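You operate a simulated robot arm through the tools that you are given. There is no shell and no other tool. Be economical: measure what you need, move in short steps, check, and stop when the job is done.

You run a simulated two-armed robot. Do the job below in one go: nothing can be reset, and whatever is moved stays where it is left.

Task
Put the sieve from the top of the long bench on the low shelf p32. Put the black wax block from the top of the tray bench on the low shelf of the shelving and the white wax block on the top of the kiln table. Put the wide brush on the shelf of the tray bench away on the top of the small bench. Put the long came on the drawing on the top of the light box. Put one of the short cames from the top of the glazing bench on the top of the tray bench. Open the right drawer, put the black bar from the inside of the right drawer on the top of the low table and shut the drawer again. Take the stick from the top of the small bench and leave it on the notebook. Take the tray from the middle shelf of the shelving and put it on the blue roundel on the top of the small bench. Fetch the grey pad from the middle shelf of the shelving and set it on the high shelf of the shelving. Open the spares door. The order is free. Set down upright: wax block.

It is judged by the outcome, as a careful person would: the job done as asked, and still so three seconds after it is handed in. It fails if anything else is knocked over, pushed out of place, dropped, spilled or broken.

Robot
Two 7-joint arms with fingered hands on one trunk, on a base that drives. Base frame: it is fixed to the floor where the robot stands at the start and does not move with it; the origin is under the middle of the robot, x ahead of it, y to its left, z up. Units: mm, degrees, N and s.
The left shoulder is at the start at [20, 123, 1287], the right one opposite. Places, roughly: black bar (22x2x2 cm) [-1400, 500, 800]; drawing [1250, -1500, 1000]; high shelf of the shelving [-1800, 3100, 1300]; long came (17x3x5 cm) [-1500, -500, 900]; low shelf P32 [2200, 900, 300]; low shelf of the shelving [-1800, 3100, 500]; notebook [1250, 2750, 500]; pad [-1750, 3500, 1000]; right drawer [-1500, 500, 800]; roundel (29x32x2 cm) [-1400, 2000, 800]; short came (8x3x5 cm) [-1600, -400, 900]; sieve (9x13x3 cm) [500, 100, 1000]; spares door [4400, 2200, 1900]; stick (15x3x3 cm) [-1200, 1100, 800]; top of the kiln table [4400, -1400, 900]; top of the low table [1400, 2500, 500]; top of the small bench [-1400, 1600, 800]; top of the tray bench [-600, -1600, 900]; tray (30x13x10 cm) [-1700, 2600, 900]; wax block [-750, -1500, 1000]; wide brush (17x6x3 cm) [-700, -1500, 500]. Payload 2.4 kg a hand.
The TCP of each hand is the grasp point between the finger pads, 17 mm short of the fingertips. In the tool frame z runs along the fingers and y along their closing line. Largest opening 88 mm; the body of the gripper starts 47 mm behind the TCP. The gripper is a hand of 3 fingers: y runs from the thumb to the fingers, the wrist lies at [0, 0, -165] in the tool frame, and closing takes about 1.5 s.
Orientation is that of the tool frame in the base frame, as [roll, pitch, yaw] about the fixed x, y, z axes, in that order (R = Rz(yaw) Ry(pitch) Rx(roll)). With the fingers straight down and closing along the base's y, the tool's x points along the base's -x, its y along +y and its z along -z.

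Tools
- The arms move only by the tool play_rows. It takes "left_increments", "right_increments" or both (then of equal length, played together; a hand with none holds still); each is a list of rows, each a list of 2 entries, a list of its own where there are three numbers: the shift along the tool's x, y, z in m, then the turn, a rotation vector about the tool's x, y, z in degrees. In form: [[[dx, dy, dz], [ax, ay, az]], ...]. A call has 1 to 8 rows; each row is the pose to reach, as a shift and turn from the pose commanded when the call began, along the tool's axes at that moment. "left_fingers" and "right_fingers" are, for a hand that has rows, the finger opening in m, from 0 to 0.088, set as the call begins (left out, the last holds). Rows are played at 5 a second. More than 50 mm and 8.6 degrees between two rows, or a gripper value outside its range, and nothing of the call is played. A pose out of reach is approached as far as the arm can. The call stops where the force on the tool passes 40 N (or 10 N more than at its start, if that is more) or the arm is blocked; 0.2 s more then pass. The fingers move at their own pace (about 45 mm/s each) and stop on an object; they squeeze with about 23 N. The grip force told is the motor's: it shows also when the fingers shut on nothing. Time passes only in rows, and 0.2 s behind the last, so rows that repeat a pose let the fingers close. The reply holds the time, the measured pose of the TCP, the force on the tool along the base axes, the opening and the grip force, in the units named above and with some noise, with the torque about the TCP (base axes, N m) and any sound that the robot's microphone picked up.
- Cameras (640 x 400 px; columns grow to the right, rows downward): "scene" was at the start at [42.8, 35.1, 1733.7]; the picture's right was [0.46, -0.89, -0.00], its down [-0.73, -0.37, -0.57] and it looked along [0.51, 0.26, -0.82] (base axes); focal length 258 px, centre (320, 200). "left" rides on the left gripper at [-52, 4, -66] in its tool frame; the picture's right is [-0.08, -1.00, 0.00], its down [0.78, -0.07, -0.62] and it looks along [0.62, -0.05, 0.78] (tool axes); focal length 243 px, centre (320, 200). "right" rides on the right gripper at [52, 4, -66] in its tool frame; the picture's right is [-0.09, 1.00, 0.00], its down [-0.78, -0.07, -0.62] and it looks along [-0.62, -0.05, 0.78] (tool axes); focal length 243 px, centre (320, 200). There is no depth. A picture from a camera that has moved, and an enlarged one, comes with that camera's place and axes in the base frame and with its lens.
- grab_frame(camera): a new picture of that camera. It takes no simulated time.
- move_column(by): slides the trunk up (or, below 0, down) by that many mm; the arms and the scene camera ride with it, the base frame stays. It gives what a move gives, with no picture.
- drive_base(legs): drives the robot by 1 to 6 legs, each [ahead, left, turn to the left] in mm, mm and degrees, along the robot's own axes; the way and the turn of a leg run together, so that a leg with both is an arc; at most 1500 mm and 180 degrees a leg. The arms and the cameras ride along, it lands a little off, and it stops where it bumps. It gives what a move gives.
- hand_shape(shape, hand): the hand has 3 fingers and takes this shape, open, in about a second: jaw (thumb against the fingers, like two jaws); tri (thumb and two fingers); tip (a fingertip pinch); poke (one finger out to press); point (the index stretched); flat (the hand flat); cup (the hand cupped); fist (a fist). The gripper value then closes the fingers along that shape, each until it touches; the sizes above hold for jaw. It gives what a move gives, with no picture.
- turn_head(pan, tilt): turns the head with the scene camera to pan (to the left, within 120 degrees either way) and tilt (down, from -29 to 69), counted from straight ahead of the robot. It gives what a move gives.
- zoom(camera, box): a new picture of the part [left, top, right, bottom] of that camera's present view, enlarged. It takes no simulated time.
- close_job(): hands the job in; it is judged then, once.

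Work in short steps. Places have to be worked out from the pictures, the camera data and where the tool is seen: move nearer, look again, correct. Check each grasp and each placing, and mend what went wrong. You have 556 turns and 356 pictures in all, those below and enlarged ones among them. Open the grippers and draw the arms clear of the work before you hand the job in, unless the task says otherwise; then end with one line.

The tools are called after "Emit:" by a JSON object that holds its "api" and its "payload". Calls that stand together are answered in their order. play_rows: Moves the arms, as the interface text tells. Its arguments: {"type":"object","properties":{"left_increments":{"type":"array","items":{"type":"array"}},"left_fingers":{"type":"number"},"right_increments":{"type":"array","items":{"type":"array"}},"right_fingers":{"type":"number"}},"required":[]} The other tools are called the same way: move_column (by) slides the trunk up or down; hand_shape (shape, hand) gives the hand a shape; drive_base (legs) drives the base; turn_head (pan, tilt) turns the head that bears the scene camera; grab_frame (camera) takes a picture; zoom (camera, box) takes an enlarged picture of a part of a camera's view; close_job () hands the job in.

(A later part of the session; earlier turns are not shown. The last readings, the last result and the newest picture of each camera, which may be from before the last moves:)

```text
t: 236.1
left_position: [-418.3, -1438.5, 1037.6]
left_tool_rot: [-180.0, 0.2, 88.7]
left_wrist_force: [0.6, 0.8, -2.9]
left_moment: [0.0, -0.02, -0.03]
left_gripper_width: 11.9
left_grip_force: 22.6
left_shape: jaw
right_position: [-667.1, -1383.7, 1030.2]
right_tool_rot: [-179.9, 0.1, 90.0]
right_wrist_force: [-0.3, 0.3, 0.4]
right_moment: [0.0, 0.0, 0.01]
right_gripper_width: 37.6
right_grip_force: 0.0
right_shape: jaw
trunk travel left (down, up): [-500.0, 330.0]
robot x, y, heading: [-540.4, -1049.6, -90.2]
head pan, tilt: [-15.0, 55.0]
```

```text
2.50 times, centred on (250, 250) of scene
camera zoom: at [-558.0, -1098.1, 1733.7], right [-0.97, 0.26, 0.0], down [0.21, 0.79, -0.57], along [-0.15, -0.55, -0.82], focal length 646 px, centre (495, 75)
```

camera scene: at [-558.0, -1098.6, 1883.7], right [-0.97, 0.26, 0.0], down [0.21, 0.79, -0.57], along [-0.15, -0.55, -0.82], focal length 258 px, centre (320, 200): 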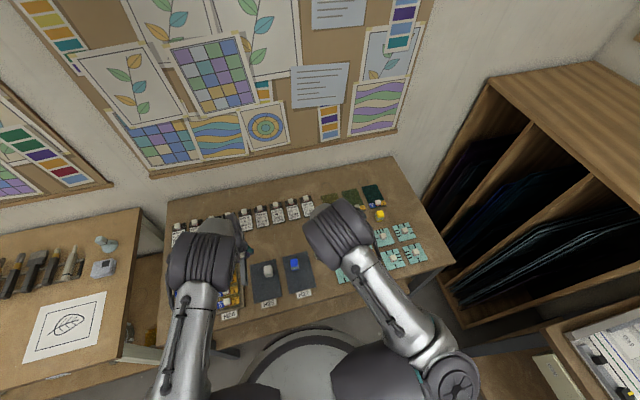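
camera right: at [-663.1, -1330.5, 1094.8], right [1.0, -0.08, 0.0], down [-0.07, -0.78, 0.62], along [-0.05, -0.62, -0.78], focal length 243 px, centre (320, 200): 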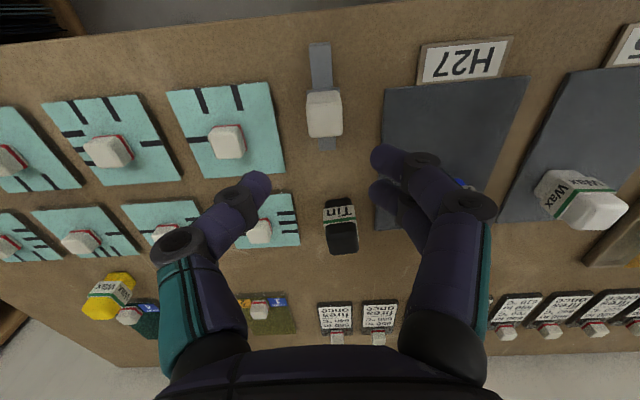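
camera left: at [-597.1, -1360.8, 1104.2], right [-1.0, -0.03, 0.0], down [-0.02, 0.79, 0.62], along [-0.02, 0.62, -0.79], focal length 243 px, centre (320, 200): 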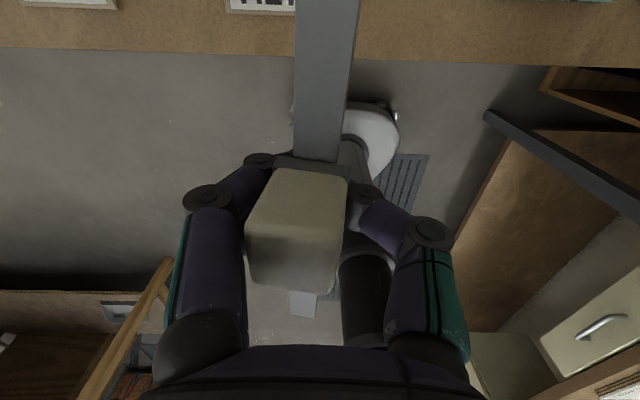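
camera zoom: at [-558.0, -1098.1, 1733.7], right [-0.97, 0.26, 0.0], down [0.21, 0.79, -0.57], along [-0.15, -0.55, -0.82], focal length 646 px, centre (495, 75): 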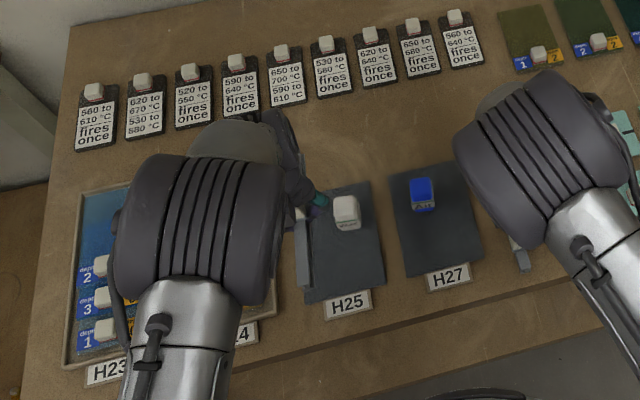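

The black block marked "Tin" is the only black one on the bench, and it fits the given place, so I take it as the black wax block. First I take the white one with the right hand: shift so it's in front of that hand.

Emit:
{"api": "drive_base", "payload": {"legs": [[0, 208, 0]]}}

Emit:
{"api": "play_rows", "payload": {"right_increments": [[[-0.03, 0, 0], [0, 0, 0]], [[-0.06, 0, 0], [0, 0, 0]], [[-0.095, 0, 0], [0, 0, 0]]], "right_fingers": 0.07}}

Emit:
{"api": "grab_frame", "payload": {"camera": "right"}}

```text
t: 237.7
left_position: [-208.2, -1438.1, 1036.8]
left_tool_rot: [-179.9, 0.4, 88.9]
left_wrist_force: [0.8, -0.2, -3.0]
left_moment: [0.04, 0.01, 0.02]
left_gripper_width: 11.8
left_grip_force: 22.9
left_shape: jaw
right_position: [-458.6, -1383.0, 1029.6]
right_tool_rot: [-180.0, 0.2, 90.2]
right_wrist_force: [0.4, -0.5, -0.7]
right_moment: [-0.02, 0.0, -0.02]
right_gripper_width: 37.4
right_grip_force: 0.1
right_shape: jaw
trunk travel left (down, up): [-500.0, 330.0]
robot x, y, heading: [-330.2, -1049.6, -89.9]
head pan, tilt: [-15.0, 55.0]
```

```text
t: 238.5
left_position: [-209.5, -1437.8, 1037.1]
left_tool_rot: [-180.0, 0.3, 88.9]
left_wrist_force: [-0.7, 0.8, -3.2]
left_moment: [0.02, 0.02, 0.01]
left_gripper_width: 11.5
left_grip_force: 22.9
left_shape: jaw
right_position: [-456.5, -1479.7, 1028.2]
right_tool_rot: [180.0, 0.1, 90.2]
right_wrist_force: [-1.2, -0.3, -0.1]
right_moment: [0.0, 0.0, -0.02]
right_gripper_width: 69.7
right_grip_force: 0.0
right_shape: jaw
trunk travel left (down, up): [-500.0, 330.0]
robot x, y, heading: [-330.2, -1046.5, -89.9]
head pan, tilt: [-15.0, 55.0]
```

```text
277 pictures are left
camera right: at [-452.8, -1427.2, 1094.9], right [1.0, -0.08, 0.0], down [-0.06, -0.78, 0.62], along [-0.05, -0.62, -0.78], focal length 243 px, centre (320, 200)
```

right: 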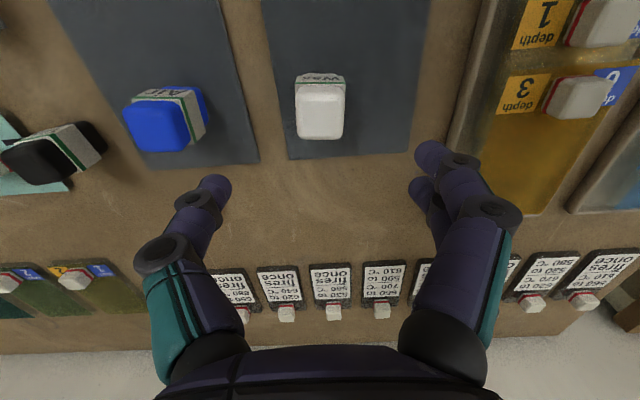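

White block centred at (-457, -1477). I descend with 60 mm opening.

Emit:
{"api": "play_rows", "payload": {"right_increments": [[[0.001, 0, 0.03], [0, 0, 0]], [[0.002, 0, 0.06], [0, 0, 0]], [[0.002, 0, 0.085], [0, 0, 0]], [[0.002, 0, 0.1], [0, 0, 0]]], "right_fingers": 0.06}}

Emit:
{"api": "grab_frame", "payload": {"camera": "right"}}

```text
t: 239.5
left_position: [-209.5, -1437.3, 1037.2]
left_tool_rot: [180.0, 0.4, 88.9]
left_wrist_force: [-0.9, -0.4, -3.5]
left_moment: [0.0, 0.03, -0.02]
left_gripper_width: 11.8
left_grip_force: 23.4
left_shape: jaw
right_position: [-457.3, -1478.4, 929.4]
right_tool_rot: [-180.0, 0.3, 90.3]
right_wrist_force: [-0.6, 0.2, -0.5]
right_moment: [-0.01, -0.04, 0.02]
right_gripper_width: 60.3
right_grip_force: 0.1
right_shape: jaw
trunk travel left (down, up): [-500.0, 330.0]
robot x, y, heading: [-328.6, -1048.8, -89.8]
head pan, tilt: [-15.0, 55.0]
```

```text
276 pictures are left
camera right: at [-453.5, -1425.7, 994.2], right [1.0, -0.08, 0.0], down [-0.06, -0.78, 0.62], along [-0.05, -0.62, -0.78], focal length 243 px, centre (320, 200)
```

right: 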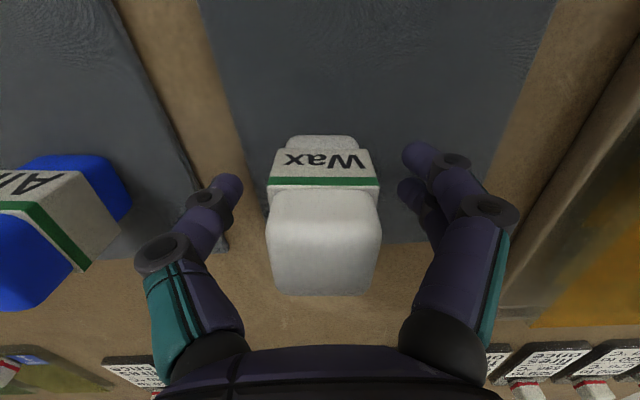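

The block sits between the fingers; close and lift.

Emit:
{"api": "play_rows", "payload": {"right_increments": [[[0, 0, 0], [0, 0, 0]], [[0, 0, 0], [0, 0, 0]], [[0, 0, 0], [0, 0, 0]], [[0, 0, 0], [0, 0, 0]], [[0, 0, 0], [0, 0, 0]], [[0, 0, 0], [0, 0, 0]]], "right_fingers": 0.0}}

Emit:
{"api": "play_rows", "payload": {"right_increments": [[[0, 0, -0.02], [0, 0, 0]], [[0, 0, -0.06], [0, 0, 0]], [[0.02, 0, -0.1], [0, 0, 0]], [[0.06, 0, -0.12], [0, 0, 0]]]}}

Emit:
{"api": "grab_frame", "payload": {"camera": "right"}}

```text
t: 240.9
left_position: [-209.9, -1438.3, 1036.2]
left_tool_rot: [-180.0, 0.3, 88.9]
left_wrist_force: [-0.9, 0.6, -2.8]
left_moment: [0.01, -0.02, -0.01]
left_gripper_width: 11.7
left_grip_force: 23.2
left_shape: jaw
right_position: [-457.9, -1477.1, 927.9]
right_tool_rot: [-179.9, 0.2, 90.2]
right_wrist_force: [-0.4, 0.0, 0.1]
right_moment: [-0.03, 0.01, -0.03]
right_gripper_width: 22.4
right_grip_force: 23.1
right_shape: jaw
trunk travel left (down, up): [-500.0, 330.0]
robot x, y, heading: [-332.6, -1050.5, -90.1]
head pan, tilt: [-15.0, 55.0]
```

```text
t: 241.9
left_position: [-209.2, -1436.8, 1036.7]
left_tool_rot: [-180.0, 0.3, 89.0]
left_wrist_force: [-0.5, -0.2, -3.6]
left_moment: [0.03, 0.01, 0.0]
left_gripper_width: 11.6
left_grip_force: 22.8
left_shape: jaw
right_position: [-459.3, -1414.9, 1047.4]
right_tool_rot: [179.9, 0.2, 90.4]
right_wrist_force: [-0.4, 0.2, 0.0]
right_moment: [-0.02, -0.04, -0.02]
right_gripper_width: 22.0
right_grip_force: 22.9
right_shape: jaw
trunk travel left (down, up): [-500.0, 330.0]
robot x, y, heading: [-328.8, -1048.9, -89.7]
head pan, tilt: [-15.0, 55.0]
```

```text
275 pictures are left
camera right: at [-455.9, -1362.7, 1112.9], right [1.0, -0.08, 0.0], down [-0.06, -0.78, 0.63], along [-0.05, -0.62, -0.78], focal length 243 px, centre (320, 200)
```

right: 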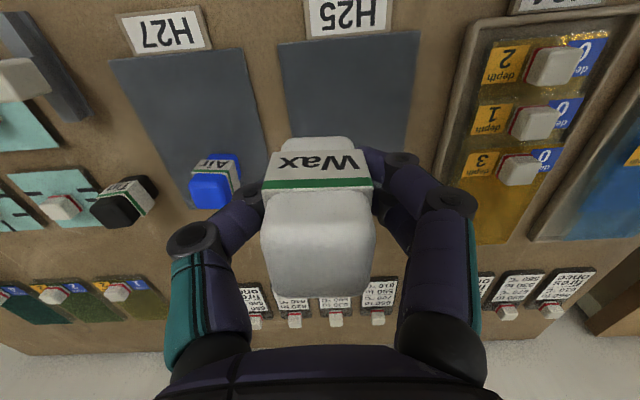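

White wax block held upright. I back off and strafe toward the light box to look.

Emit:
{"api": "drive_base", "payload": {"legs": [[-200, 0, 0], [0, 1400, 0]]}}

Emit:
{"api": "turn_head", "payload": {"pan": 0, "tilt": 45}}

Emit:
{"api": "grab_frame", "payload": {"camera": "scene"}}

```text
t: 249.9
left_position: [1154.1, -1234.9, 1037.8]
left_tool_rot: [-180.0, 0.4, 88.9]
left_wrist_force: [-0.8, 0.0, -2.3]
left_moment: [0.0, 0.02, -0.01]
left_gripper_width: 11.8
left_grip_force: 23.2
left_shape: jaw
right_position: [902.4, -1212.3, 1048.4]
right_tool_rot: [-180.0, 0.2, 90.1]
right_wrist_force: [1.0, 0.0, 0.1]
right_moment: [0.02, 0.0, -0.01]
right_gripper_width: 22.1
right_grip_force: 23.0
right_shape: jaw
trunk travel left (down, up): [-500.0, 330.0]
robot x, y, heading: [1034.7, -850.8, -89.8]
head pan, tilt: [-15.0, 55.0]
```

```text
t: 250.7
left_position: [1152.9, -1234.3, 1036.9]
left_tool_rot: [-180.0, 0.3, 88.9]
left_wrist_force: [-0.2, 0.4, -3.0]
left_moment: [0.01, -0.03, 0.0]
left_gripper_width: 12.0
left_grip_force: 23.5
left_shape: jaw
right_position: [903.9, -1213.1, 1045.8]
right_tool_rot: [-180.0, 0.2, 90.3]
right_wrist_force: [-1.3, -0.5, -0.8]
right_moment: [0.01, 0.01, -0.01]
right_gripper_width: 22.2
right_grip_force: 23.6
right_shape: jaw
trunk travel left (down, up): [-500.0, 330.0]
robot x, y, heading: [1028.3, -847.1, -89.9]
head pan, tilt: [0.0, 45.0]
```

```text
274 pictures are left
camera scene: at [1030.9, -906.5, 1747.0], right [-1.0, 0.0, 0.0], down [0.0, 0.71, -0.71], along [0.0, -0.71, -0.71], focal length 258 px, centre (320, 200)
```

scene: 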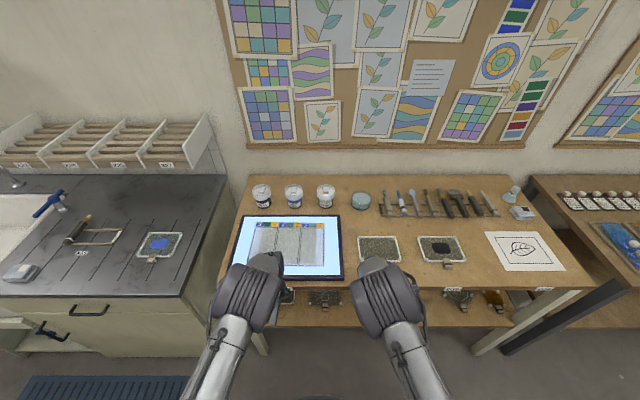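

Emit:
{"api": "zoom", "payload": {"camera": "scene", "box": [210, 170, 370, 300]}}

```text
3.08 times, centred on (290, 235) of scene
camera zoom: at [1030.9, -906.5, 1747.0], right [-1.0, 0.0, 0.0], down [0.0, 0.71, -0.71], along [0.0, -0.71, -0.71], focal length 795 px, centre (412, 92)
```

zoom: 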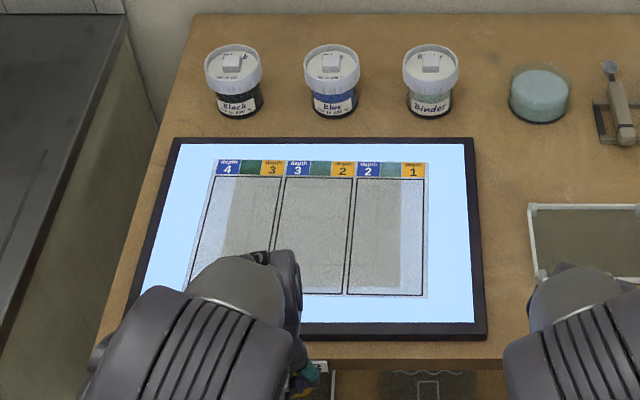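

The drawing (the three-panel sheet) spans about x 1012–1291, y -1573…-1394, centre (1151, -1482). The left hand is already at the right x, so I drive in 220.

Emit:
{"api": "drive_base", "payload": {"legs": [[222, 0, 0]]}}

Emit:
{"api": "grab_frame", "payload": {"camera": "scene"}}

Emit:
{"api": "grab_frame", "payload": {"camera": "left"}}

```text
t: 252.4
left_position: [1155.4, -1453.2, 1035.9]
left_tool_rot: [-180.0, 0.3, 89.2]
left_wrist_force: [0.2, 0.0, -2.6]
left_moment: [-0.01, 0.02, -0.03]
left_gripper_width: 12.1
left_grip_force: 22.8
left_shape: jaw
right_position: [906.3, -1432.1, 1046.8]
right_tool_rot: [180.0, 0.2, 90.4]
right_wrist_force: [0.5, 0.0, -0.3]
right_moment: [0.02, 0.0, 0.0]
right_gripper_width: 21.9
right_grip_force: 22.8
right_shape: jaw
trunk travel left (down, up): [-500.0, 330.0]
robot x, y, heading: [1034.5, -1066.9, -89.6]
head pan, tilt: [0.0, 45.0]
```

```text
272 pictures are left
camera scene: at [1032.4, -1126.0, 1747.0], right [-1.0, -0.01, 0.0], down [-0.01, 0.71, -0.71], along [0.01, -0.71, -0.71], focal length 258 px, centre (320, 200)
```

scene: 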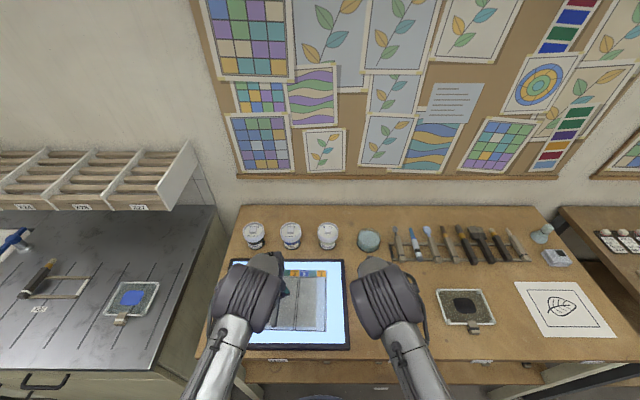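

```text
271 pictures are left
camera left: at [1160.7, -1504.9, 1103.7], right [-1.0, -0.07, 0.0], down [-0.05, 0.78, 0.62], along [-0.04, 0.62, -0.79], focal length 243 px, centre (320, 200)
```

left: 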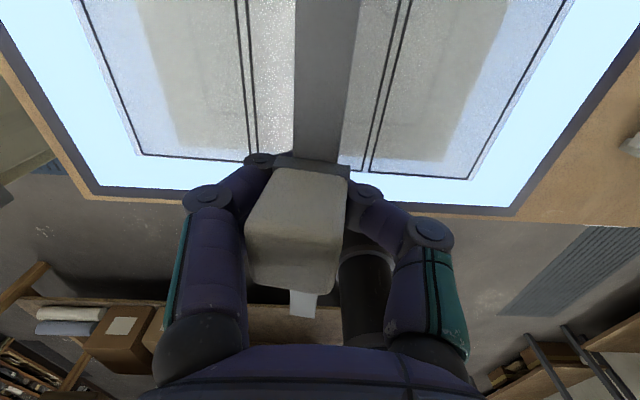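

The sheet's front edge is at y≈-1391; the came centre should go to y≈-1481. I move 28 forward and lower.

Emit:
{"api": "play_rows", "payload": {"left_increments": [[[-0.014, 0, 0.015], [0, 0, 0]], [[-0.028, 0, 0.035], [0, 0, 0]], [[-0.028, 0, 0.06], [0, 0, 0]], [[-0.028, 0, 0.08], [0, 0, 0]]]}}

Emit:
{"api": "play_rows", "payload": {"left_increments": [[[0, 0, 0.004], [0, 0, 0]], [[0, 0, 0.008], [0, 0, 0]], [[0, 0, 0.012], [0, 0, 0]], [[0, 0, 0.015], [0, 0, 0]]]}}

Emit:
{"api": "grab_frame", "payload": {"camera": "left"}}

```text
t: 253.4
left_position: [1157.5, -1480.3, 957.3]
left_tool_rot: [180.0, 0.3, 89.0]
left_wrist_force: [-0.3, 0.2, -2.7]
left_moment: [0.01, 0.02, -0.01]
left_gripper_width: 11.5
left_grip_force: 23.3
left_shape: jaw
right_position: [906.3, -1430.7, 1047.2]
right_tool_rot: [-179.9, 0.3, 90.4]
right_wrist_force: [-0.2, 0.2, 0.2]
right_moment: [0.04, 0.0, 0.04]
right_gripper_width: 22.2
right_grip_force: 23.1
right_shape: jaw
trunk travel left (down, up): [-500.0, 330.0]
robot x, y, heading: [1033.6, -1062.8, -89.6]
head pan, tilt: [0.0, 45.0]
```

```text
t: 254.4
left_position: [1156.5, -1479.3, 941.9]
left_tool_rot: [180.0, 0.3, 89.0]
left_wrist_force: [0.6, -0.7, -3.2]
left_moment: [0.03, 0.03, -0.02]
left_gripper_width: 11.6
left_grip_force: 23.0
left_shape: jaw
right_position: [905.9, -1431.5, 1047.5]
right_tool_rot: [-179.9, 0.2, 90.5]
right_wrist_force: [-0.1, -0.1, -0.8]
right_moment: [0.01, -0.01, 0.0]
right_gripper_width: 22.2
right_grip_force: 23.1
right_shape: jaw
trunk travel left (down, up): [-500.0, 330.0]
robot x, y, heading: [1034.2, -1067.0, -89.7]
head pan, tilt: [0.0, 45.0]
```

```text
270 pictures are left
camera left: at [1161.3, -1531.8, 1009.4], right [-1.0, -0.07, 0.0], down [-0.05, 0.79, 0.62], along [-0.04, 0.62, -0.79], focal length 243 px, centre (320, 200)
```

left: 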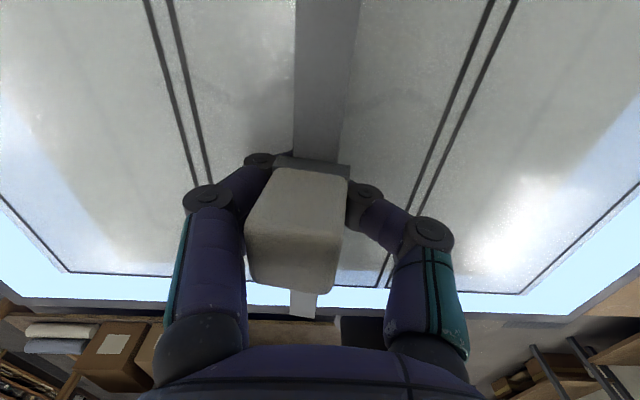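

The near tip of the came is about at the sheet's front edge; I shift 12 forward and lower to contact.

Emit:
{"api": "play_rows", "payload": {"left_increments": [[[-0.006, 0, 0], [0, 0, 0]], [[-0.012, 0, 0.003], [0, 0, 0]], [[-0.012, 0, 0.006], [0, 0, 0]], [[-0.012, 0, 0.009], [0, 0, 0]], [[-0.012, 0, 0.012], [0, 0, 0]], [[-0.012, 0, 0.015], [0, 0, 0]]]}}

Emit:
{"api": "grab_frame", "payload": {"camera": "left"}}

```text
t: 255.4
left_position: [1155.6, -1494.9, 938.4]
left_tool_rot: [179.9, 1.1, 89.1]
left_wrist_force: [1.5, 6.0, 27.9]
left_moment: [0.1, -0.27, -0.01]
left_gripper_width: 15.0
left_grip_force: 23.4
left_shape: jaw
right_position: [904.6, -1428.4, 1047.9]
right_tool_rot: [180.0, 0.4, 90.5]
right_wrist_force: [-0.1, 0.4, -0.2]
right_moment: [0.01, 0.02, 0.01]
right_gripper_width: 22.0
right_grip_force: 23.4
right_shape: jaw
trunk travel left (down, up): [-500.0, 330.0]
robot x, y, heading: [1035.1, -1063.2, -89.5]
head pan, tilt: [0.0, 45.0]
stopped in row 5 (left hand): the force on the tool passed its limit at 43 N (the readings are from after the stop); the commanded pose is now the measured one
```

```text
269 pictures are left
camera left: at [1159.7, -1545.2, 1006.3], right [-1.0, -0.07, 0.0], down [-0.05, 0.79, 0.61], along [-0.04, 0.61, -0.79], focal length 243 px, centre (320, 200)
```

left: 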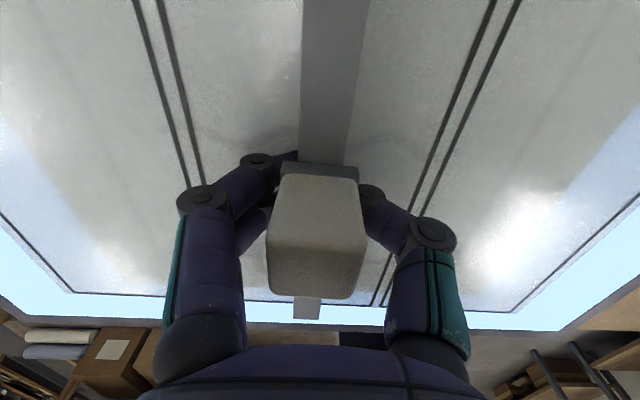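

The came rests on the sheet with both tips at about its edges, centred. I release and rise.

Emit:
{"api": "play_rows", "payload": {"left_increments": [[[0, 0, -0.002], [0, 0, 0]], [[0, 0, -0.002], [0, 0, 0]], [[0, 0, -0.002], [0, 0, 0]], [[0, 0, -0.002], [0, 0, 0]], [[0, 0, -0.002], [0, 0, 0]]], "left_fingers": 0.045}}

Emit:
{"api": "play_rows", "payload": {"left_increments": [[[0, 0, -0.03], [0, 0, 0]], [[0, 0, -0.07], [0, 0, 0]], [[0.01, 0, -0.11], [0, 0, 0]], [[0.04, 0, -0.13], [0, 0, 0]]]}}

Emit:
{"api": "grab_frame", "payload": {"camera": "left"}}

```text
t: 256.6
left_position: [1156.6, -1493.1, 938.9]
left_tool_rot: [179.9, 0.8, 89.1]
left_wrist_force: [-0.2, -0.4, 15.9]
left_moment: [0.01, -0.07, 0.01]
left_gripper_width: 39.2
left_grip_force: 0.2
left_shape: jaw
right_position: [905.3, -1430.3, 1047.3]
right_tool_rot: [180.0, 0.3, 90.5]
right_wrist_force: [0.0, 1.1, -1.4]
right_moment: [0.0, 0.02, 0.0]
right_gripper_width: 22.1
right_grip_force: 23.1
right_shape: jaw
trunk travel left (down, up): [-500.0, 330.0]
robot x, y, heading: [1033.8, -1064.7, -89.5]
head pan, tilt: [0.0, 45.0]
```

```text
t: 257.6
left_position: [1155.6, -1451.6, 1066.6]
left_tool_rot: [-180.0, 0.7, 89.2]
left_wrist_force: [0.2, -0.5, 0.8]
left_moment: [0.01, 0.03, -0.04]
left_gripper_width: 44.5
left_grip_force: 0.2
left_shape: jaw
right_position: [906.8, -1430.5, 1047.6]
right_tool_rot: [-180.0, 0.3, 90.5]
right_wrist_force: [-0.8, -0.8, -0.9]
right_moment: [0.01, 0.01, 0.0]
right_gripper_width: 21.9
right_grip_force: 23.2
right_shape: jaw
trunk travel left (down, up): [-500.0, 330.0]
robot x, y, heading: [1033.3, -1066.6, -89.6]
head pan, tilt: [0.0, 45.0]
```

```text
268 pictures are left
camera left: at [1159.8, -1503.7, 1134.8], right [-1.0, -0.07, 0.0], down [-0.05, 0.79, 0.61], along [-0.04, 0.61, -0.79], focal length 243 px, centre (320, 200)
```

left: 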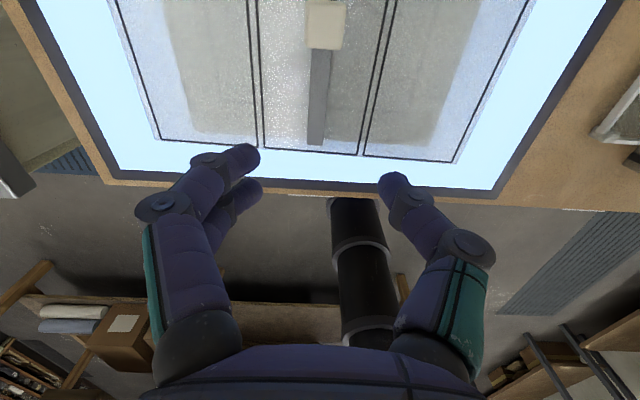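

The came lies on the drawing. Next is the kiln table with the white wax block: back off, turn east and drive.

Emit:
{"api": "drive_base", "payload": {"legs": [[-250, 0, 0], [0, 0, 89], [1500, 0, 0], [700, 0, 0]]}}

Emit:
{"api": "turn_head", "payload": {"pan": -10, "tilt": 25}}

Emit:
{"api": "grab_frame", "payload": {"camera": "scene"}}

```text
t: 273.8
left_position: [3623.2, -590.9, 1066.2]
left_tool_rot: [179.9, 0.8, -177.9]
left_wrist_force: [0.7, -0.1, 0.1]
left_moment: [-0.04, -0.02, -0.02]
left_gripper_width: 44.3
left_grip_force: 0.0
left_shape: jaw
right_position: [3616.1, -841.1, 1046.9]
right_tool_rot: [180.0, 0.2, -176.4]
right_wrist_force: [-0.9, 0.4, -0.4]
right_moment: [0.0, 0.02, 0.02]
right_gripper_width: 22.1
right_grip_force: 22.7
right_shape: jaw
trunk travel left (down, up): [-500.0, 330.0]
robot x, y, heading: [3240.1, -734.2, 3.7]
head pan, tilt: [0.0, 45.0]
```

```text
t: 274.7
left_position: [3623.6, -590.8, 1066.5]
left_tool_rot: [-179.9, 0.7, -177.7]
left_wrist_force: [0.4, 0.2, -0.8]
left_moment: [-0.01, 0.0, -0.01]
left_gripper_width: 44.2
left_grip_force: 0.0
left_shape: jaw
right_position: [3615.4, -841.7, 1046.8]
right_tool_rot: [-180.0, 0.3, -176.4]
right_wrist_force: [0.2, -0.2, -0.8]
right_moment: [0.01, -0.01, 0.0]
right_gripper_width: 21.8
right_grip_force: 23.1
right_shape: jaw
trunk travel left (down, up): [-500.0, 330.0]
robot x, y, heading: [3242.9, -734.5, 3.8]
head pan, tilt: [-10.0, 25.0]
```

```text
267 pictures are left
camera scene: at [3312.3, -743.1, 1777.6], right [-0.11, -0.99, 0.0], down [-0.42, 0.05, -0.91], along [0.9, -0.1, -0.42], focal length 258 px, centre (320, 200)
```

scene: 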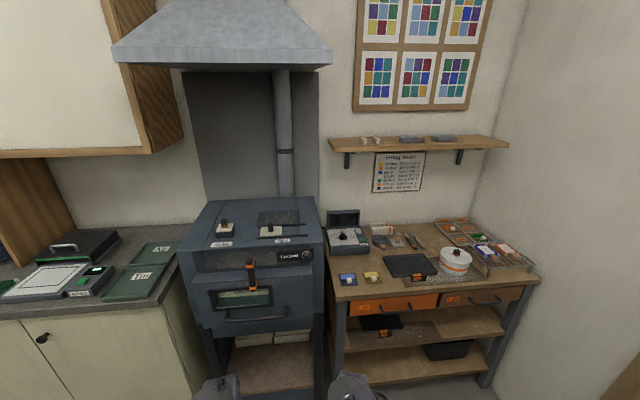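

Emit:
{"api": "zoom", "payload": {"camera": "scene", "box": [310, 190, 560, 330]}}

```text
2.56 times, centred on (435, 260) of scene
camera zoom: at [3312.3, -743.1, 1777.6], right [-0.11, -0.99, 0.0], down [-0.42, 0.05, -0.91], along [0.9, -0.1, -0.42], focal length 661 px, centre (26, 46)
```

zoom: 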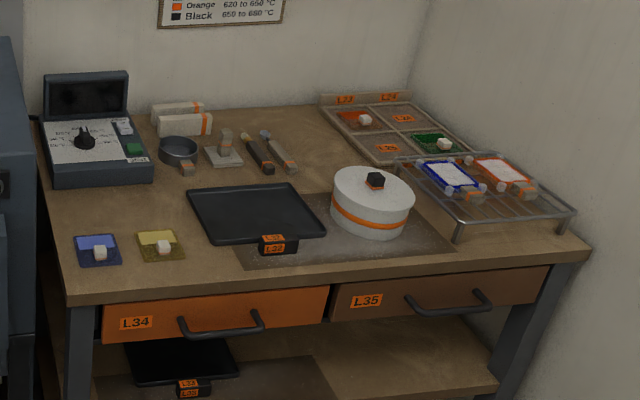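

Free spot on the kiln table: about (4200, -1180), beside the yellow sample. I retract the left hand (kiln beside it), square up and drive in.

Emit:
{"api": "play_rows", "payload": {"left_increments": [[[0.04, 0, 0], [0, 0, 0]], [[0.08, 0, 0], [0, 0, 0]], [[0.12, 0, 0], [0, 0, 0]], [[0.15, 0, 0], [0, 0, 0]]]}}

Emit:
{"api": "drive_base", "payload": {"legs": [[0, 0, -3.7], [0, -315, 0], [560, 0, 0]]}}

Emit:
{"api": "turn_head", "payload": {"pan": -15, "tilt": 50}}

Emit:
{"api": "grab_frame", "payload": {"camera": "scene"}}

Emit:
{"api": "grab_frame", "payload": {"camera": "right"}}

```text
t: 275.7
left_position: [3473.0, -596.9, 1063.9]
left_tool_rot: [179.9, 0.7, -177.8]
left_wrist_force: [-1.0, 0.1, 0.4]
left_moment: [-0.03, -0.02, -0.01]
left_gripper_width: 44.5
left_grip_force: 0.0
left_shape: jaw
right_position: [3614.9, -840.9, 1047.7]
right_tool_rot: [-179.9, 0.3, -176.3]
right_wrist_force: [-0.4, -0.2, -0.3]
right_moment: [0.01, -0.03, 0.05]
right_gripper_width: 21.9
right_grip_force: 22.9
right_shape: jaw
trunk travel left (down, up): [-500.0, 330.0]
robot x, y, heading: [3240.0, -738.8, 3.3]
head pan, tilt: [-10.0, 25.0]
```

```text
t: 281.1
left_position: [4037.2, -927.7, 1062.8]
left_tool_rot: [179.9, 0.7, 179.1]
left_wrist_force: [-0.2, -0.3, 1.5]
left_moment: [0.0, 0.02, -0.01]
left_gripper_width: 44.6
left_grip_force: 0.0
left_shape: jaw
right_position: [4163.7, -1181.3, 1046.5]
right_tool_rot: [-180.0, 0.2, -179.6]
right_wrist_force: [0.6, -0.4, -1.0]
right_moment: [0.01, 0.0, 0.01]
right_gripper_width: 22.0
right_grip_force: 22.6
right_shape: jaw
trunk travel left (down, up): [-500.0, 330.0]
robot x, y, heading: [3798.7, -1049.5, 0.3]
head pan, tilt: [-10.0, 25.0]
```

```text
t: 281.9
left_position: [4036.9, -927.2, 1063.9]
left_tool_rot: [-180.0, 0.7, 179.1]
left_wrist_force: [-1.0, -0.5, 0.0]
left_moment: [-0.04, 0.0, -0.05]
left_gripper_width: 44.5
left_grip_force: 0.1
left_shape: jaw
right_position: [4164.3, -1180.0, 1046.9]
right_tool_rot: [-180.0, 0.2, -179.5]
right_wrist_force: [0.2, 0.3, -0.7]
right_moment: [-0.01, 0.0, 0.03]
right_gripper_width: 21.9
right_grip_force: 22.5
right_shape: jaw
trunk travel left (down, up): [-500.0, 330.0]
robot x, y, heading: [3794.5, -1052.6, 0.1]
head pan, tilt: [-15.0, 50.0]
```

```text
265 pictures are left
camera scene: at [3850.5, -1069.5, 1740.2], right [-0.25, -0.97, 0.0], down [-0.74, 0.19, -0.64], along [0.62, -0.16, -0.77], focal length 258 px, centre (320, 200)
```

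scene: 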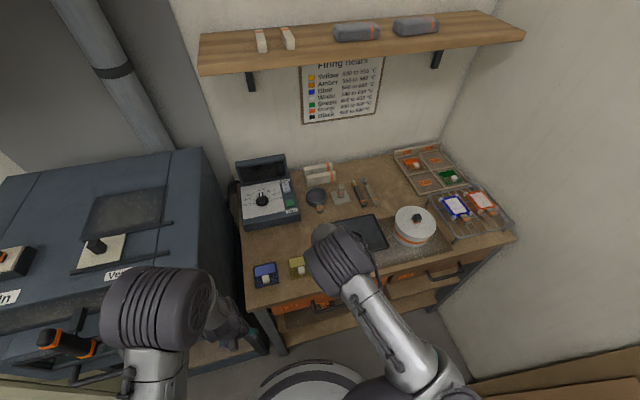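

```text
264 pictures are left
camera right: at [4111.2, -1175.9, 1112.5], right [0.08, 1.0, 0.0], down [0.78, -0.06, 0.62], along [0.62, -0.05, -0.78], focal length 243 px, centre (320, 200)
```

right: 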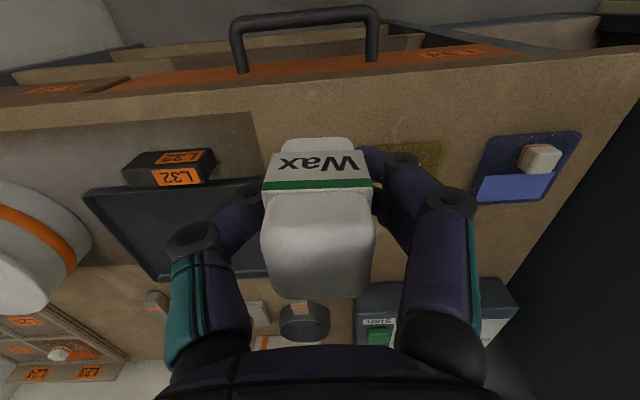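

The gap between tray and yellow sample is centred near y -1189. I move 50 forward, 8 right, and lower.

Emit:
{"api": "play_rows", "payload": {"right_increments": [[[-0.025, -0.004, 0.01], [0, 0, 0]], [[-0.05, -0.008, 0.03], [0, 0, 0]], [[-0.05, -0.008, 0.065], [0, 0, 0]], [[-0.05, -0.008, 0.1], [0, 0, 0]]]}}

Emit:
{"api": "play_rows", "payload": {"right_increments": [[[0, 0, 0.004], [0, 0, 0]], [[0, 0, 0.008], [0, 0, 0]], [[0, 0, 0.012], [0, 0, 0]]]}}

Emit:
{"api": "grab_frame", "payload": {"camera": "right"}}

```text
t: 282.9
left_position: [4035.6, -928.2, 1064.0]
left_tool_rot: [-180.0, 0.5, 179.0]
left_wrist_force: [-0.2, 0.9, 0.1]
left_moment: [-0.04, -0.01, -0.01]
left_gripper_width: 44.1
left_grip_force: 0.0
left_shape: jaw
right_position: [4213.1, -1187.0, 946.4]
right_tool_rot: [179.9, 0.4, -179.6]
right_wrist_force: [0.7, -0.1, -0.8]
right_moment: [0.03, -0.01, 0.0]
right_gripper_width: 21.9
right_grip_force: 22.9
right_shape: jaw
trunk travel left (down, up): [-500.0, 330.0]
robot x, y, heading: [3796.2, -1053.5, 0.5]
head pan, tilt: [-15.0, 50.0]
```

```text
t: 283.7
left_position: [4036.8, -928.1, 1062.5]
left_tool_rot: [-179.9, 0.7, 178.9]
left_wrist_force: [0.3, -0.5, -0.2]
left_moment: [-0.01, 0.03, 0.01]
left_gripper_width: 44.4
left_grip_force: 0.1
left_shape: jaw
right_position: [4212.7, -1187.7, 935.8]
right_tool_rot: [179.9, 0.2, -179.7]
right_wrist_force: [0.5, 0.3, -1.2]
right_moment: [-0.01, 0.01, -0.01]
right_gripper_width: 21.9
right_grip_force: 23.0
right_shape: jaw
trunk travel left (down, up): [-500.0, 330.0]
robot x, y, heading: [3796.5, -1053.3, 0.4]
head pan, tilt: [-15.0, 50.0]
```

```text
263 pictures are left
camera right: at [4160.8, -1183.4, 1001.0], right [0.08, 1.0, 0.0], down [0.78, -0.06, 0.62], along [0.62, -0.05, -0.78], focal length 243 px, centre (320, 200)
```

right: 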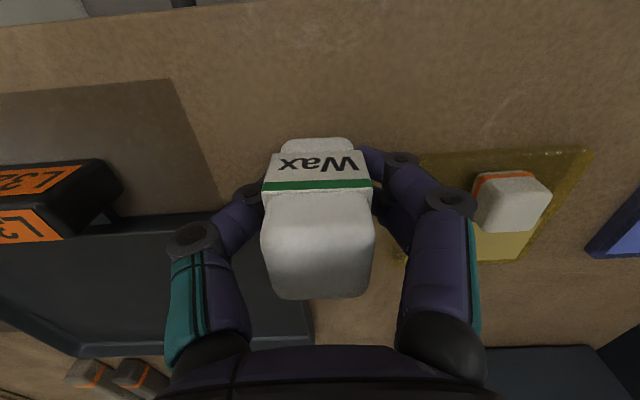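

The left finger is close to the tray rim, so I shift 18 mm toward the front edge and 4 left, then lower to contact.

Emit:
{"api": "play_rows", "payload": {"right_increments": [[[0.009, 0.002, 0], [0, 0, 0]], [[0.018, 0.004, 0], [0, 0, 0]], [[0.018, 0.004, 0.004], [0, 0, 0]], [[0.018, 0.004, 0.008], [0, 0, 0]], [[0.018, 0.004, 0.011], [0, 0, 0]]]}}

```text
t: 284.9
left_position: [4037.2, -926.9, 1062.4]
left_tool_rot: [180.0, 0.7, 179.0]
left_wrist_force: [-0.4, -0.1, -0.4]
left_moment: [0.03, 0.03, 0.01]
left_gripper_width: 44.4
left_grip_force: 0.1
left_shape: jaw
right_position: [4196.4, -1184.2, 925.2]
right_tool_rot: [-180.0, 0.3, -179.6]
right_wrist_force: [0.5, 0.1, 0.1]
right_moment: [0.02, -0.03, 0.04]
right_gripper_width: 21.9
right_grip_force: 22.7
right_shape: jaw
trunk travel left (down, up): [-500.0, 330.0]
robot x, y, heading: [3797.7, -1049.3, 0.2]
head pan, tilt: [-15.0, 50.0]
```

Emit:
{"api": "play_rows", "payload": {"right_increments": [[[0, 0, 0.003], [0, 0, 0]], [[0, 0, 0.006], [0, 0, 0]], [[0, 0, 0.009], [0, 0, 0]], [[0, 0, 0.012], [0, 0, 0]]]}}

Emit:
{"api": "grab_frame", "payload": {"camera": "right"}}

```text
t: 285.9
left_position: [4033.7, -926.4, 1064.5]
left_tool_rot: [-180.0, 0.8, 179.1]
left_wrist_force: [0.8, -0.3, -0.3]
left_moment: [0.02, -0.02, 0.01]
left_gripper_width: 44.5
left_grip_force: 0.1
left_shape: jaw
right_position: [4196.8, -1182.8, 919.1]
right_tool_rot: [-179.9, 0.9, -179.5]
right_wrist_force: [-6.8, 1.0, 29.3]
right_moment: [-0.02, 0.09, -0.01]
right_gripper_width: 26.3
right_grip_force: 23.4
right_shape: jaw
trunk travel left (down, up): [-500.0, 330.0]
robot x, y, heading: [3794.6, -1052.2, 0.2]
head pan, tilt: [-15.0, 50.0]
stopped in row 4 (right hand): the force on the tool passed its limit at 44 N (the readings are from after the stop); the commanded pose is now the measured one
```

```text
262 pictures are left
camera right: at [4143.7, -1179.0, 983.4], right [0.08, 1.0, 0.0], down [0.77, -0.06, 0.63], along [0.63, -0.05, -0.77], focal length 243 px, centre (320, 200)
```

right: 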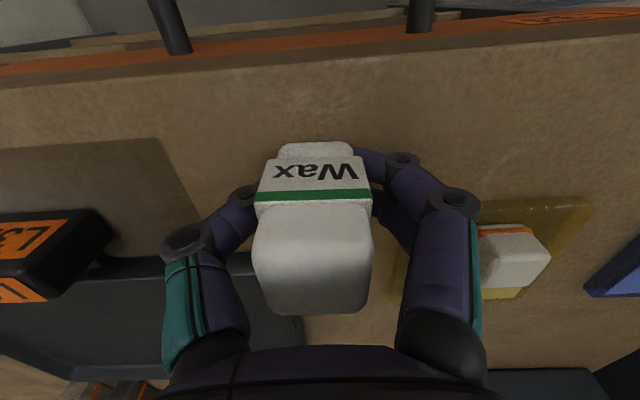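

Standing on the table. Open and rise straight up.

Emit:
{"api": "play_rows", "payload": {"right_increments": [[[0, 0, -0.002], [0, 0, 0]], [[0, 0, -0.002], [0, 0, 0]], [[0, 0, -0.002], [0, 0, 0]], [[0, 0, -0.002], [0, 0, 0]], [[0, 0, -0.002], [0, 0, 0]]], "right_fingers": 0.052}}

Emit:
{"api": "play_rows", "payload": {"right_increments": [[[0, 0, -0.03], [0, 0, 0]], [[0, 0, -0.07], [0, 0, 0]], [[0.01, 0, -0.11], [0, 0, 0]], [[0.05, 0, -0.13], [0, 0, 0]]]}}

Emit:
{"api": "grab_frame", "payload": {"camera": "right"}}

```text
t: 287.1
left_position: [4036.8, -928.5, 1064.2]
left_tool_rot: [-179.9, 0.7, 179.0]
left_wrist_force: [0.0, -0.4, -0.5]
left_moment: [0.02, -0.03, -0.01]
left_gripper_width: 44.5
left_grip_force: 0.1
left_shape: jaw
right_position: [4197.8, -1183.8, 916.8]
right_tool_rot: [180.0, 0.6, -179.4]
right_wrist_force: [0.3, -0.8, 1.2]
right_moment: [0.03, -0.01, 0.03]
right_gripper_width: 50.6
right_grip_force: 0.0
right_shape: jaw
trunk travel left (down, up): [-500.0, 330.0]
robot x, y, heading: [3795.9, -1051.9, 0.8]
head pan, tilt: [-15.0, 50.0]
```

```text
t: 288.1
left_position: [4035.6, -928.0, 1064.0]
left_tool_rot: [-180.0, 0.8, 179.0]
left_wrist_force: [0.2, 0.9, -0.5]
left_moment: [-0.01, -0.04, -0.02]
left_gripper_width: 44.4
left_grip_force: 0.0
left_shape: jaw
right_position: [4142.7, -1183.1, 1048.0]
right_tool_rot: [-179.9, 0.6, -179.4]
right_wrist_force: [0.4, 0.4, 0.9]
right_moment: [0.04, -0.02, -0.01]
right_gripper_width: 51.7
right_grip_force: 0.1
right_shape: jaw
trunk travel left (down, up): [-500.0, 330.0]
robot x, y, heading: [3792.4, -1050.1, 0.6]
head pan, tilt: [-15.0, 50.0]
```

```text
261 pictures are left
camera right: at [4089.3, -1178.5, 1114.5], right [0.07, 1.0, 0.0], down [0.77, -0.06, 0.63], along [0.63, -0.05, -0.78], focal length 243 px, centre (320, 200)
```

right: 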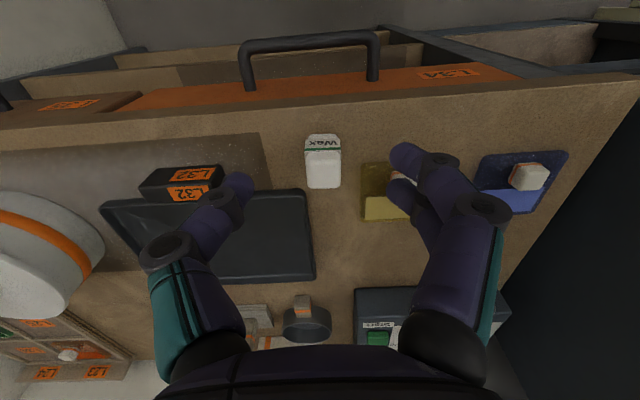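

The white wax stands upright on the kiln table. I drive backwards to the tray bench without turning (for accuracy), then turn to face it.

Emit:
{"api": "drive_base", "payload": {"legs": [[-300, 0, 0], [0, 300, 0], [-1500, 0, 0], [-1500, 0, 0], [-1100, 0, 0], [0, 0, -90]]}}

Emit:
{"api": "turn_head", "payload": {"pan": 0, "tilt": 50}}

Emit:
{"api": "grab_frame", "payload": {"camera": "scene"}}

```text
t: 314.5
left_position: [-391.8, -1159.6, 1063.0]
left_tool_rot: [180.0, 0.8, 84.4]
left_wrist_force: [-0.2, 0.2, -1.0]
left_moment: [-0.03, 0.0, 0.03]
left_gripper_width: 44.7
left_grip_force: 0.0
left_shape: jaw
right_position: [-655.1, -1247.0, 1049.0]
right_tool_rot: [-179.9, 0.5, 86.0]
right_wrist_force: [0.0, 0.2, 0.1]
right_moment: [-0.02, -0.03, -0.02]
right_gripper_width: 51.6
right_grip_force: 0.1
right_shape: jaw
trunk travel left (down, up): [-500.0, 330.0]
robot x, y, heading: [-494.5, -912.6, -94.1]
head pan, tilt: [-15.0, 50.0]
```

```text
t: 315.3
left_position: [-391.5, -1160.7, 1062.5]
left_tool_rot: [-179.9, 0.7, 84.4]
left_wrist_force: [-1.0, -0.7, -0.1]
left_moment: [0.0, 0.0, -0.01]
left_gripper_width: 44.5
left_grip_force: 0.0
left_shape: jaw
right_position: [-654.1, -1247.4, 1047.6]
right_tool_rot: [-180.0, 0.5, 86.1]
right_wrist_force: [0.5, -0.4, 0.5]
right_moment: [-0.01, 0.01, 0.0]
right_gripper_width: 51.7
right_grip_force: 0.1
right_shape: jaw
trunk travel left (down, up): [-500.0, 330.0]
robot x, y, heading: [-491.9, -908.6, -94.4]
head pan, tilt: [0.0, 50.0]
```

```text
260 pictures are left
camera scene: at [-502.2, -968.1, 1740.2], right [-1.0, 0.07, 0.0], down [0.06, 0.76, -0.64], along [-0.05, -0.64, -0.77], focal length 258 px, centre (320, 200)
```

scene: 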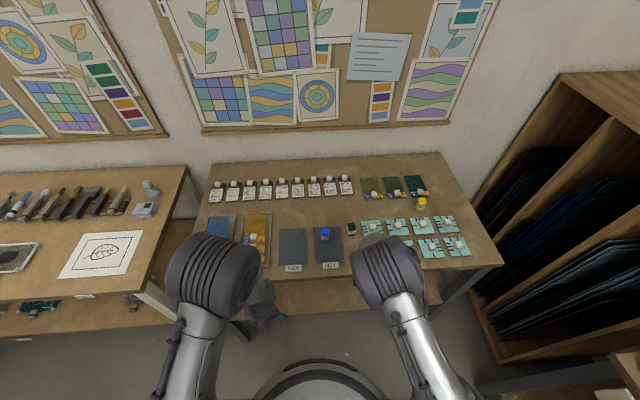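

I correct the heading, back off 120, and lower the trunk to look at the shelf for the wide brush.

Emit:
{"api": "drive_base", "payload": {"legs": [[-120, 0, 4.3]]}}

Emit:
{"api": "move_column", "payload": {"by": -400}}

Emit:
{"api": "turn_head", "payload": {"pan": -10, "tilt": 40}}

Emit:
{"api": "grab_frame", "payload": {"camera": "scene"}}

```text
t: 316.5
left_position: [-369.0, -1030.8, 1063.5]
left_tool_rot: [180.0, 0.8, 88.8]
left_wrist_force: [-0.2, -0.4, -0.1]
left_moment: [0.01, 0.03, -0.01]
left_gripper_width: 44.6
left_grip_force: 0.0
left_shape: jaw
right_position: [-624.6, -1137.0, 1049.3]
right_tool_rot: [-179.9, 0.6, 90.3]
right_wrist_force: [0.2, 0.6, 0.5]
right_moment: [0.02, 0.0, 0.04]
right_gripper_width: 51.9
right_grip_force: 0.1
right_shape: jaw
trunk travel left (down, up): [-500.0, 330.0]
robot x, y, heading: [-490.9, -792.9, -89.8]
head pan, tilt: [0.0, 50.0]
```

```text
t: 320.3
left_position: [-369.8, -1031.4, 662.6]
left_tool_rot: [179.9, 0.7, 88.8]
left_wrist_force: [-1.4, -0.6, 0.7]
left_moment: [0.02, 0.0, -0.02]
left_gripper_width: 44.5
left_grip_force: 0.0
left_shape: jaw
right_position: [-624.6, -1136.6, 650.5]
right_tool_rot: [-179.8, 0.6, 90.4]
right_wrist_force: [-0.2, 0.0, 0.1]
right_moment: [-0.01, 0.0, 0.03]
right_gripper_width: 51.9
right_grip_force: 0.0
right_shape: jaw
trunk travel left (down, up): [-100.0, 730.0]
robot x, y, heading: [-494.9, -795.3, -90.0]
head pan, tilt: [0.0, 50.0]
```

```text
t: 321.1
left_position: [-368.8, -1032.2, 663.6]
left_tool_rot: [-180.0, 0.7, 88.8]
left_wrist_force: [0.3, -0.2, -0.2]
left_moment: [-0.02, 0.0, 0.0]
left_gripper_width: 44.4
left_grip_force: 0.0
left_shape: jaw
right_position: [-623.7, -1137.0, 649.2]
right_tool_rot: [-179.9, 0.6, 90.3]
right_wrist_force: [-0.4, 0.0, -1.0]
right_moment: [0.0, 0.01, 0.0]
right_gripper_width: 51.9
right_grip_force: 0.0
right_shape: jaw
trunk travel left (down, up): [-100.0, 730.0]
robot x, y, heading: [-493.4, -793.6, -89.6]
head pan, tilt: [-10.0, 40.0]
```

```text
259 pictures are left
camera scene: at [-508.2, -854.7, 1354.3], right [-0.99, 0.17, 0.0], down [0.11, 0.63, -0.77], along [-0.13, -0.75, -0.64], focal length 258 px, centre (320, 200)
```

scene: 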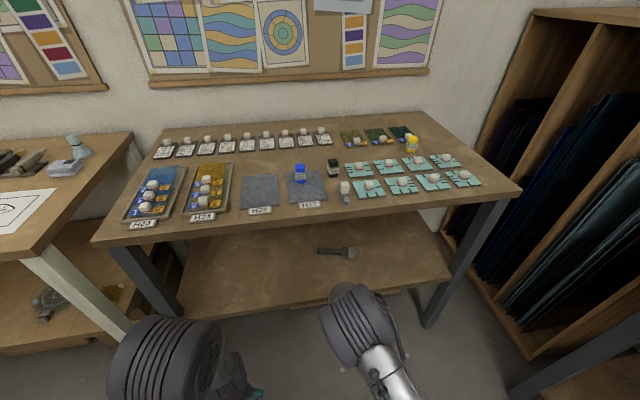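

Emit:
{"api": "zoom", "payload": {"camera": "scene", "box": [270, 200, 430, 310]}}

```text
3.64 times, centred on (350, 255) of scene
camera zoom: at [-508.2, -854.7, 1354.3], right [-0.99, 0.17, 0.0], down [0.11, 0.63, -0.77], along [-0.13, -0.75, -0.64], focal length 939 px, centre (211, 0)
```

zoom: 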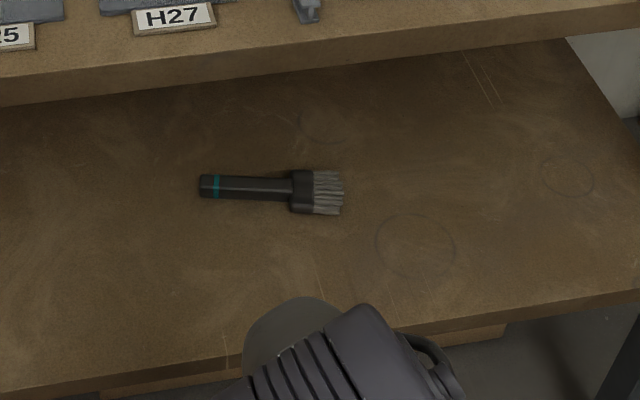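

The brush lies along x on the shelf: handle at about (-668, -1519), z about 500. I lower fully, shift right 48, and turn the right hand 90° so it closes across the handle.

Emit:
{"api": "drive_base", "payload": {"legs": [[0, -48, 0]]}}

Emit:
{"api": "move_column", "payload": {"by": -100}}

Emit:
{"api": "play_rows", "payload": {"right_increments": [[[0, 0, 0], [0, 0, 8.4]], [[0, 0, 0], [0, 0, 16.8]], [[0, 0, 0], [0, 0, 25.2]], [[0, 0, 0], [0, 0, 33.6]], [[0, 0, 0], [0, 0, 42]], [[0, 0, 0], [0, 0, 50.4]], [[0, 0, 0], [0, 0, 58.8]], [[0, 0, 0], [0, 0, 67.2]]], "right_fingers": 0.06}}

Emit:
{"api": "play_rows", "payload": {"right_increments": [[[0, 0, 0], [0, 0, 8]], [[0, 0, 0], [0, 0, 16]], [[0, 0, 0], [0, 0, 22.8]]]}}

Emit:
{"api": "grab_frame", "payload": {"camera": "right"}}

```text
t: 322.0
left_position: [-416.6, -1032.4, 663.3]
left_tool_rot: [-179.9, 0.7, 88.9]
left_wrist_force: [0.7, 0.8, 0.4]
left_moment: [-0.02, 0.02, 0.03]
left_gripper_width: 44.7
left_grip_force: 0.0
left_shape: jaw
right_position: [-672.0, -1140.1, 649.2]
right_tool_rot: [-179.9, 0.7, 90.3]
right_wrist_force: [-0.9, -0.2, -0.1]
right_moment: [0.01, -0.01, -0.01]
right_gripper_width: 51.7
right_grip_force: 0.0
right_shape: jaw
trunk travel left (down, up): [-100.0, 730.0]
robot x, y, heading: [-541.6, -790.5, -89.8]
head pan, tilt: [-10.0, 40.0]
```

```text
t: 323.3
left_position: [-414.6, -1032.6, 563.1]
left_tool_rot: [180.0, 0.7, 88.8]
left_wrist_force: [0.4, -0.6, -0.7]
left_moment: [0.03, 0.03, -0.02]
left_gripper_width: 44.4
left_grip_force: 0.0
left_shape: jaw
right_position: [-672.5, -1138.6, 549.3]
right_tool_rot: [-179.8, 0.6, 90.3]
right_wrist_force: [-0.1, 0.1, -1.2]
right_moment: [0.02, -0.04, 0.01]
right_gripper_width: 51.9
right_grip_force: 0.0
right_shape: jaw
trunk travel left (down, up): [0.0, 830.0]
robot x, y, heading: [-536.9, -796.1, -89.8]
head pan, tilt: [-10.0, 40.0]
```

```text
t: 325.1
left_position: [-416.1, -1032.8, 562.9]
left_tool_rot: [180.0, 0.8, 88.8]
left_wrist_force: [-0.1, 0.0, 0.1]
left_moment: [0.0, -0.02, 0.02]
left_gripper_width: 44.4
left_grip_force: 0.1
left_shape: jaw
right_position: [-671.7, -1138.8, 548.0]
right_tool_rot: [179.4, 0.3, 23.0]
right_wrist_force: [-0.4, -0.1, 0.1]
right_moment: [0.0, -0.01, 0.0]
right_gripper_width: 59.8
right_grip_force: 0.2
right_shape: jaw
trunk travel left (down, up): [0.0, 830.0]
robot x, y, heading: [-537.4, -793.4, -89.8]
head pan, tilt: [-10.0, 40.0]
```

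```text
t: 325.9
left_position: [-416.2, -1031.7, 562.2]
left_tool_rot: [180.0, 0.7, 88.7]
left_wrist_force: [-0.8, 1.2, -1.1]
left_moment: [0.03, 0.01, 0.01]
left_gripper_width: 44.6
left_grip_force: 0.0
left_shape: jaw
right_position: [-671.9, -1136.9, 549.5]
right_tool_rot: [179.4, 0.0, 0.2]
right_wrist_force: [-0.2, 0.2, 0.8]
right_moment: [0.03, -0.02, 0.01]
right_gripper_width: 59.9
right_grip_force: 0.0
right_shape: jaw
trunk travel left (down, up): [0.0, 830.0]
robot x, y, heading: [-536.9, -792.5, -90.0]
head pan, tilt: [-10.0, 40.0]
```

```text
257 pictures are left
camera right: at [-619.5, -1140.8, 614.0], right [-0.08, -1.0, 0.01], down [-0.78, 0.07, 0.62], along [-0.62, 0.04, -0.78], focal length 243 px, centre (320, 200)
```

right: 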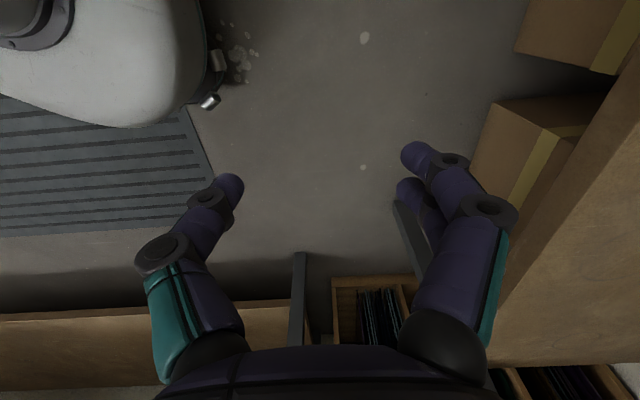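

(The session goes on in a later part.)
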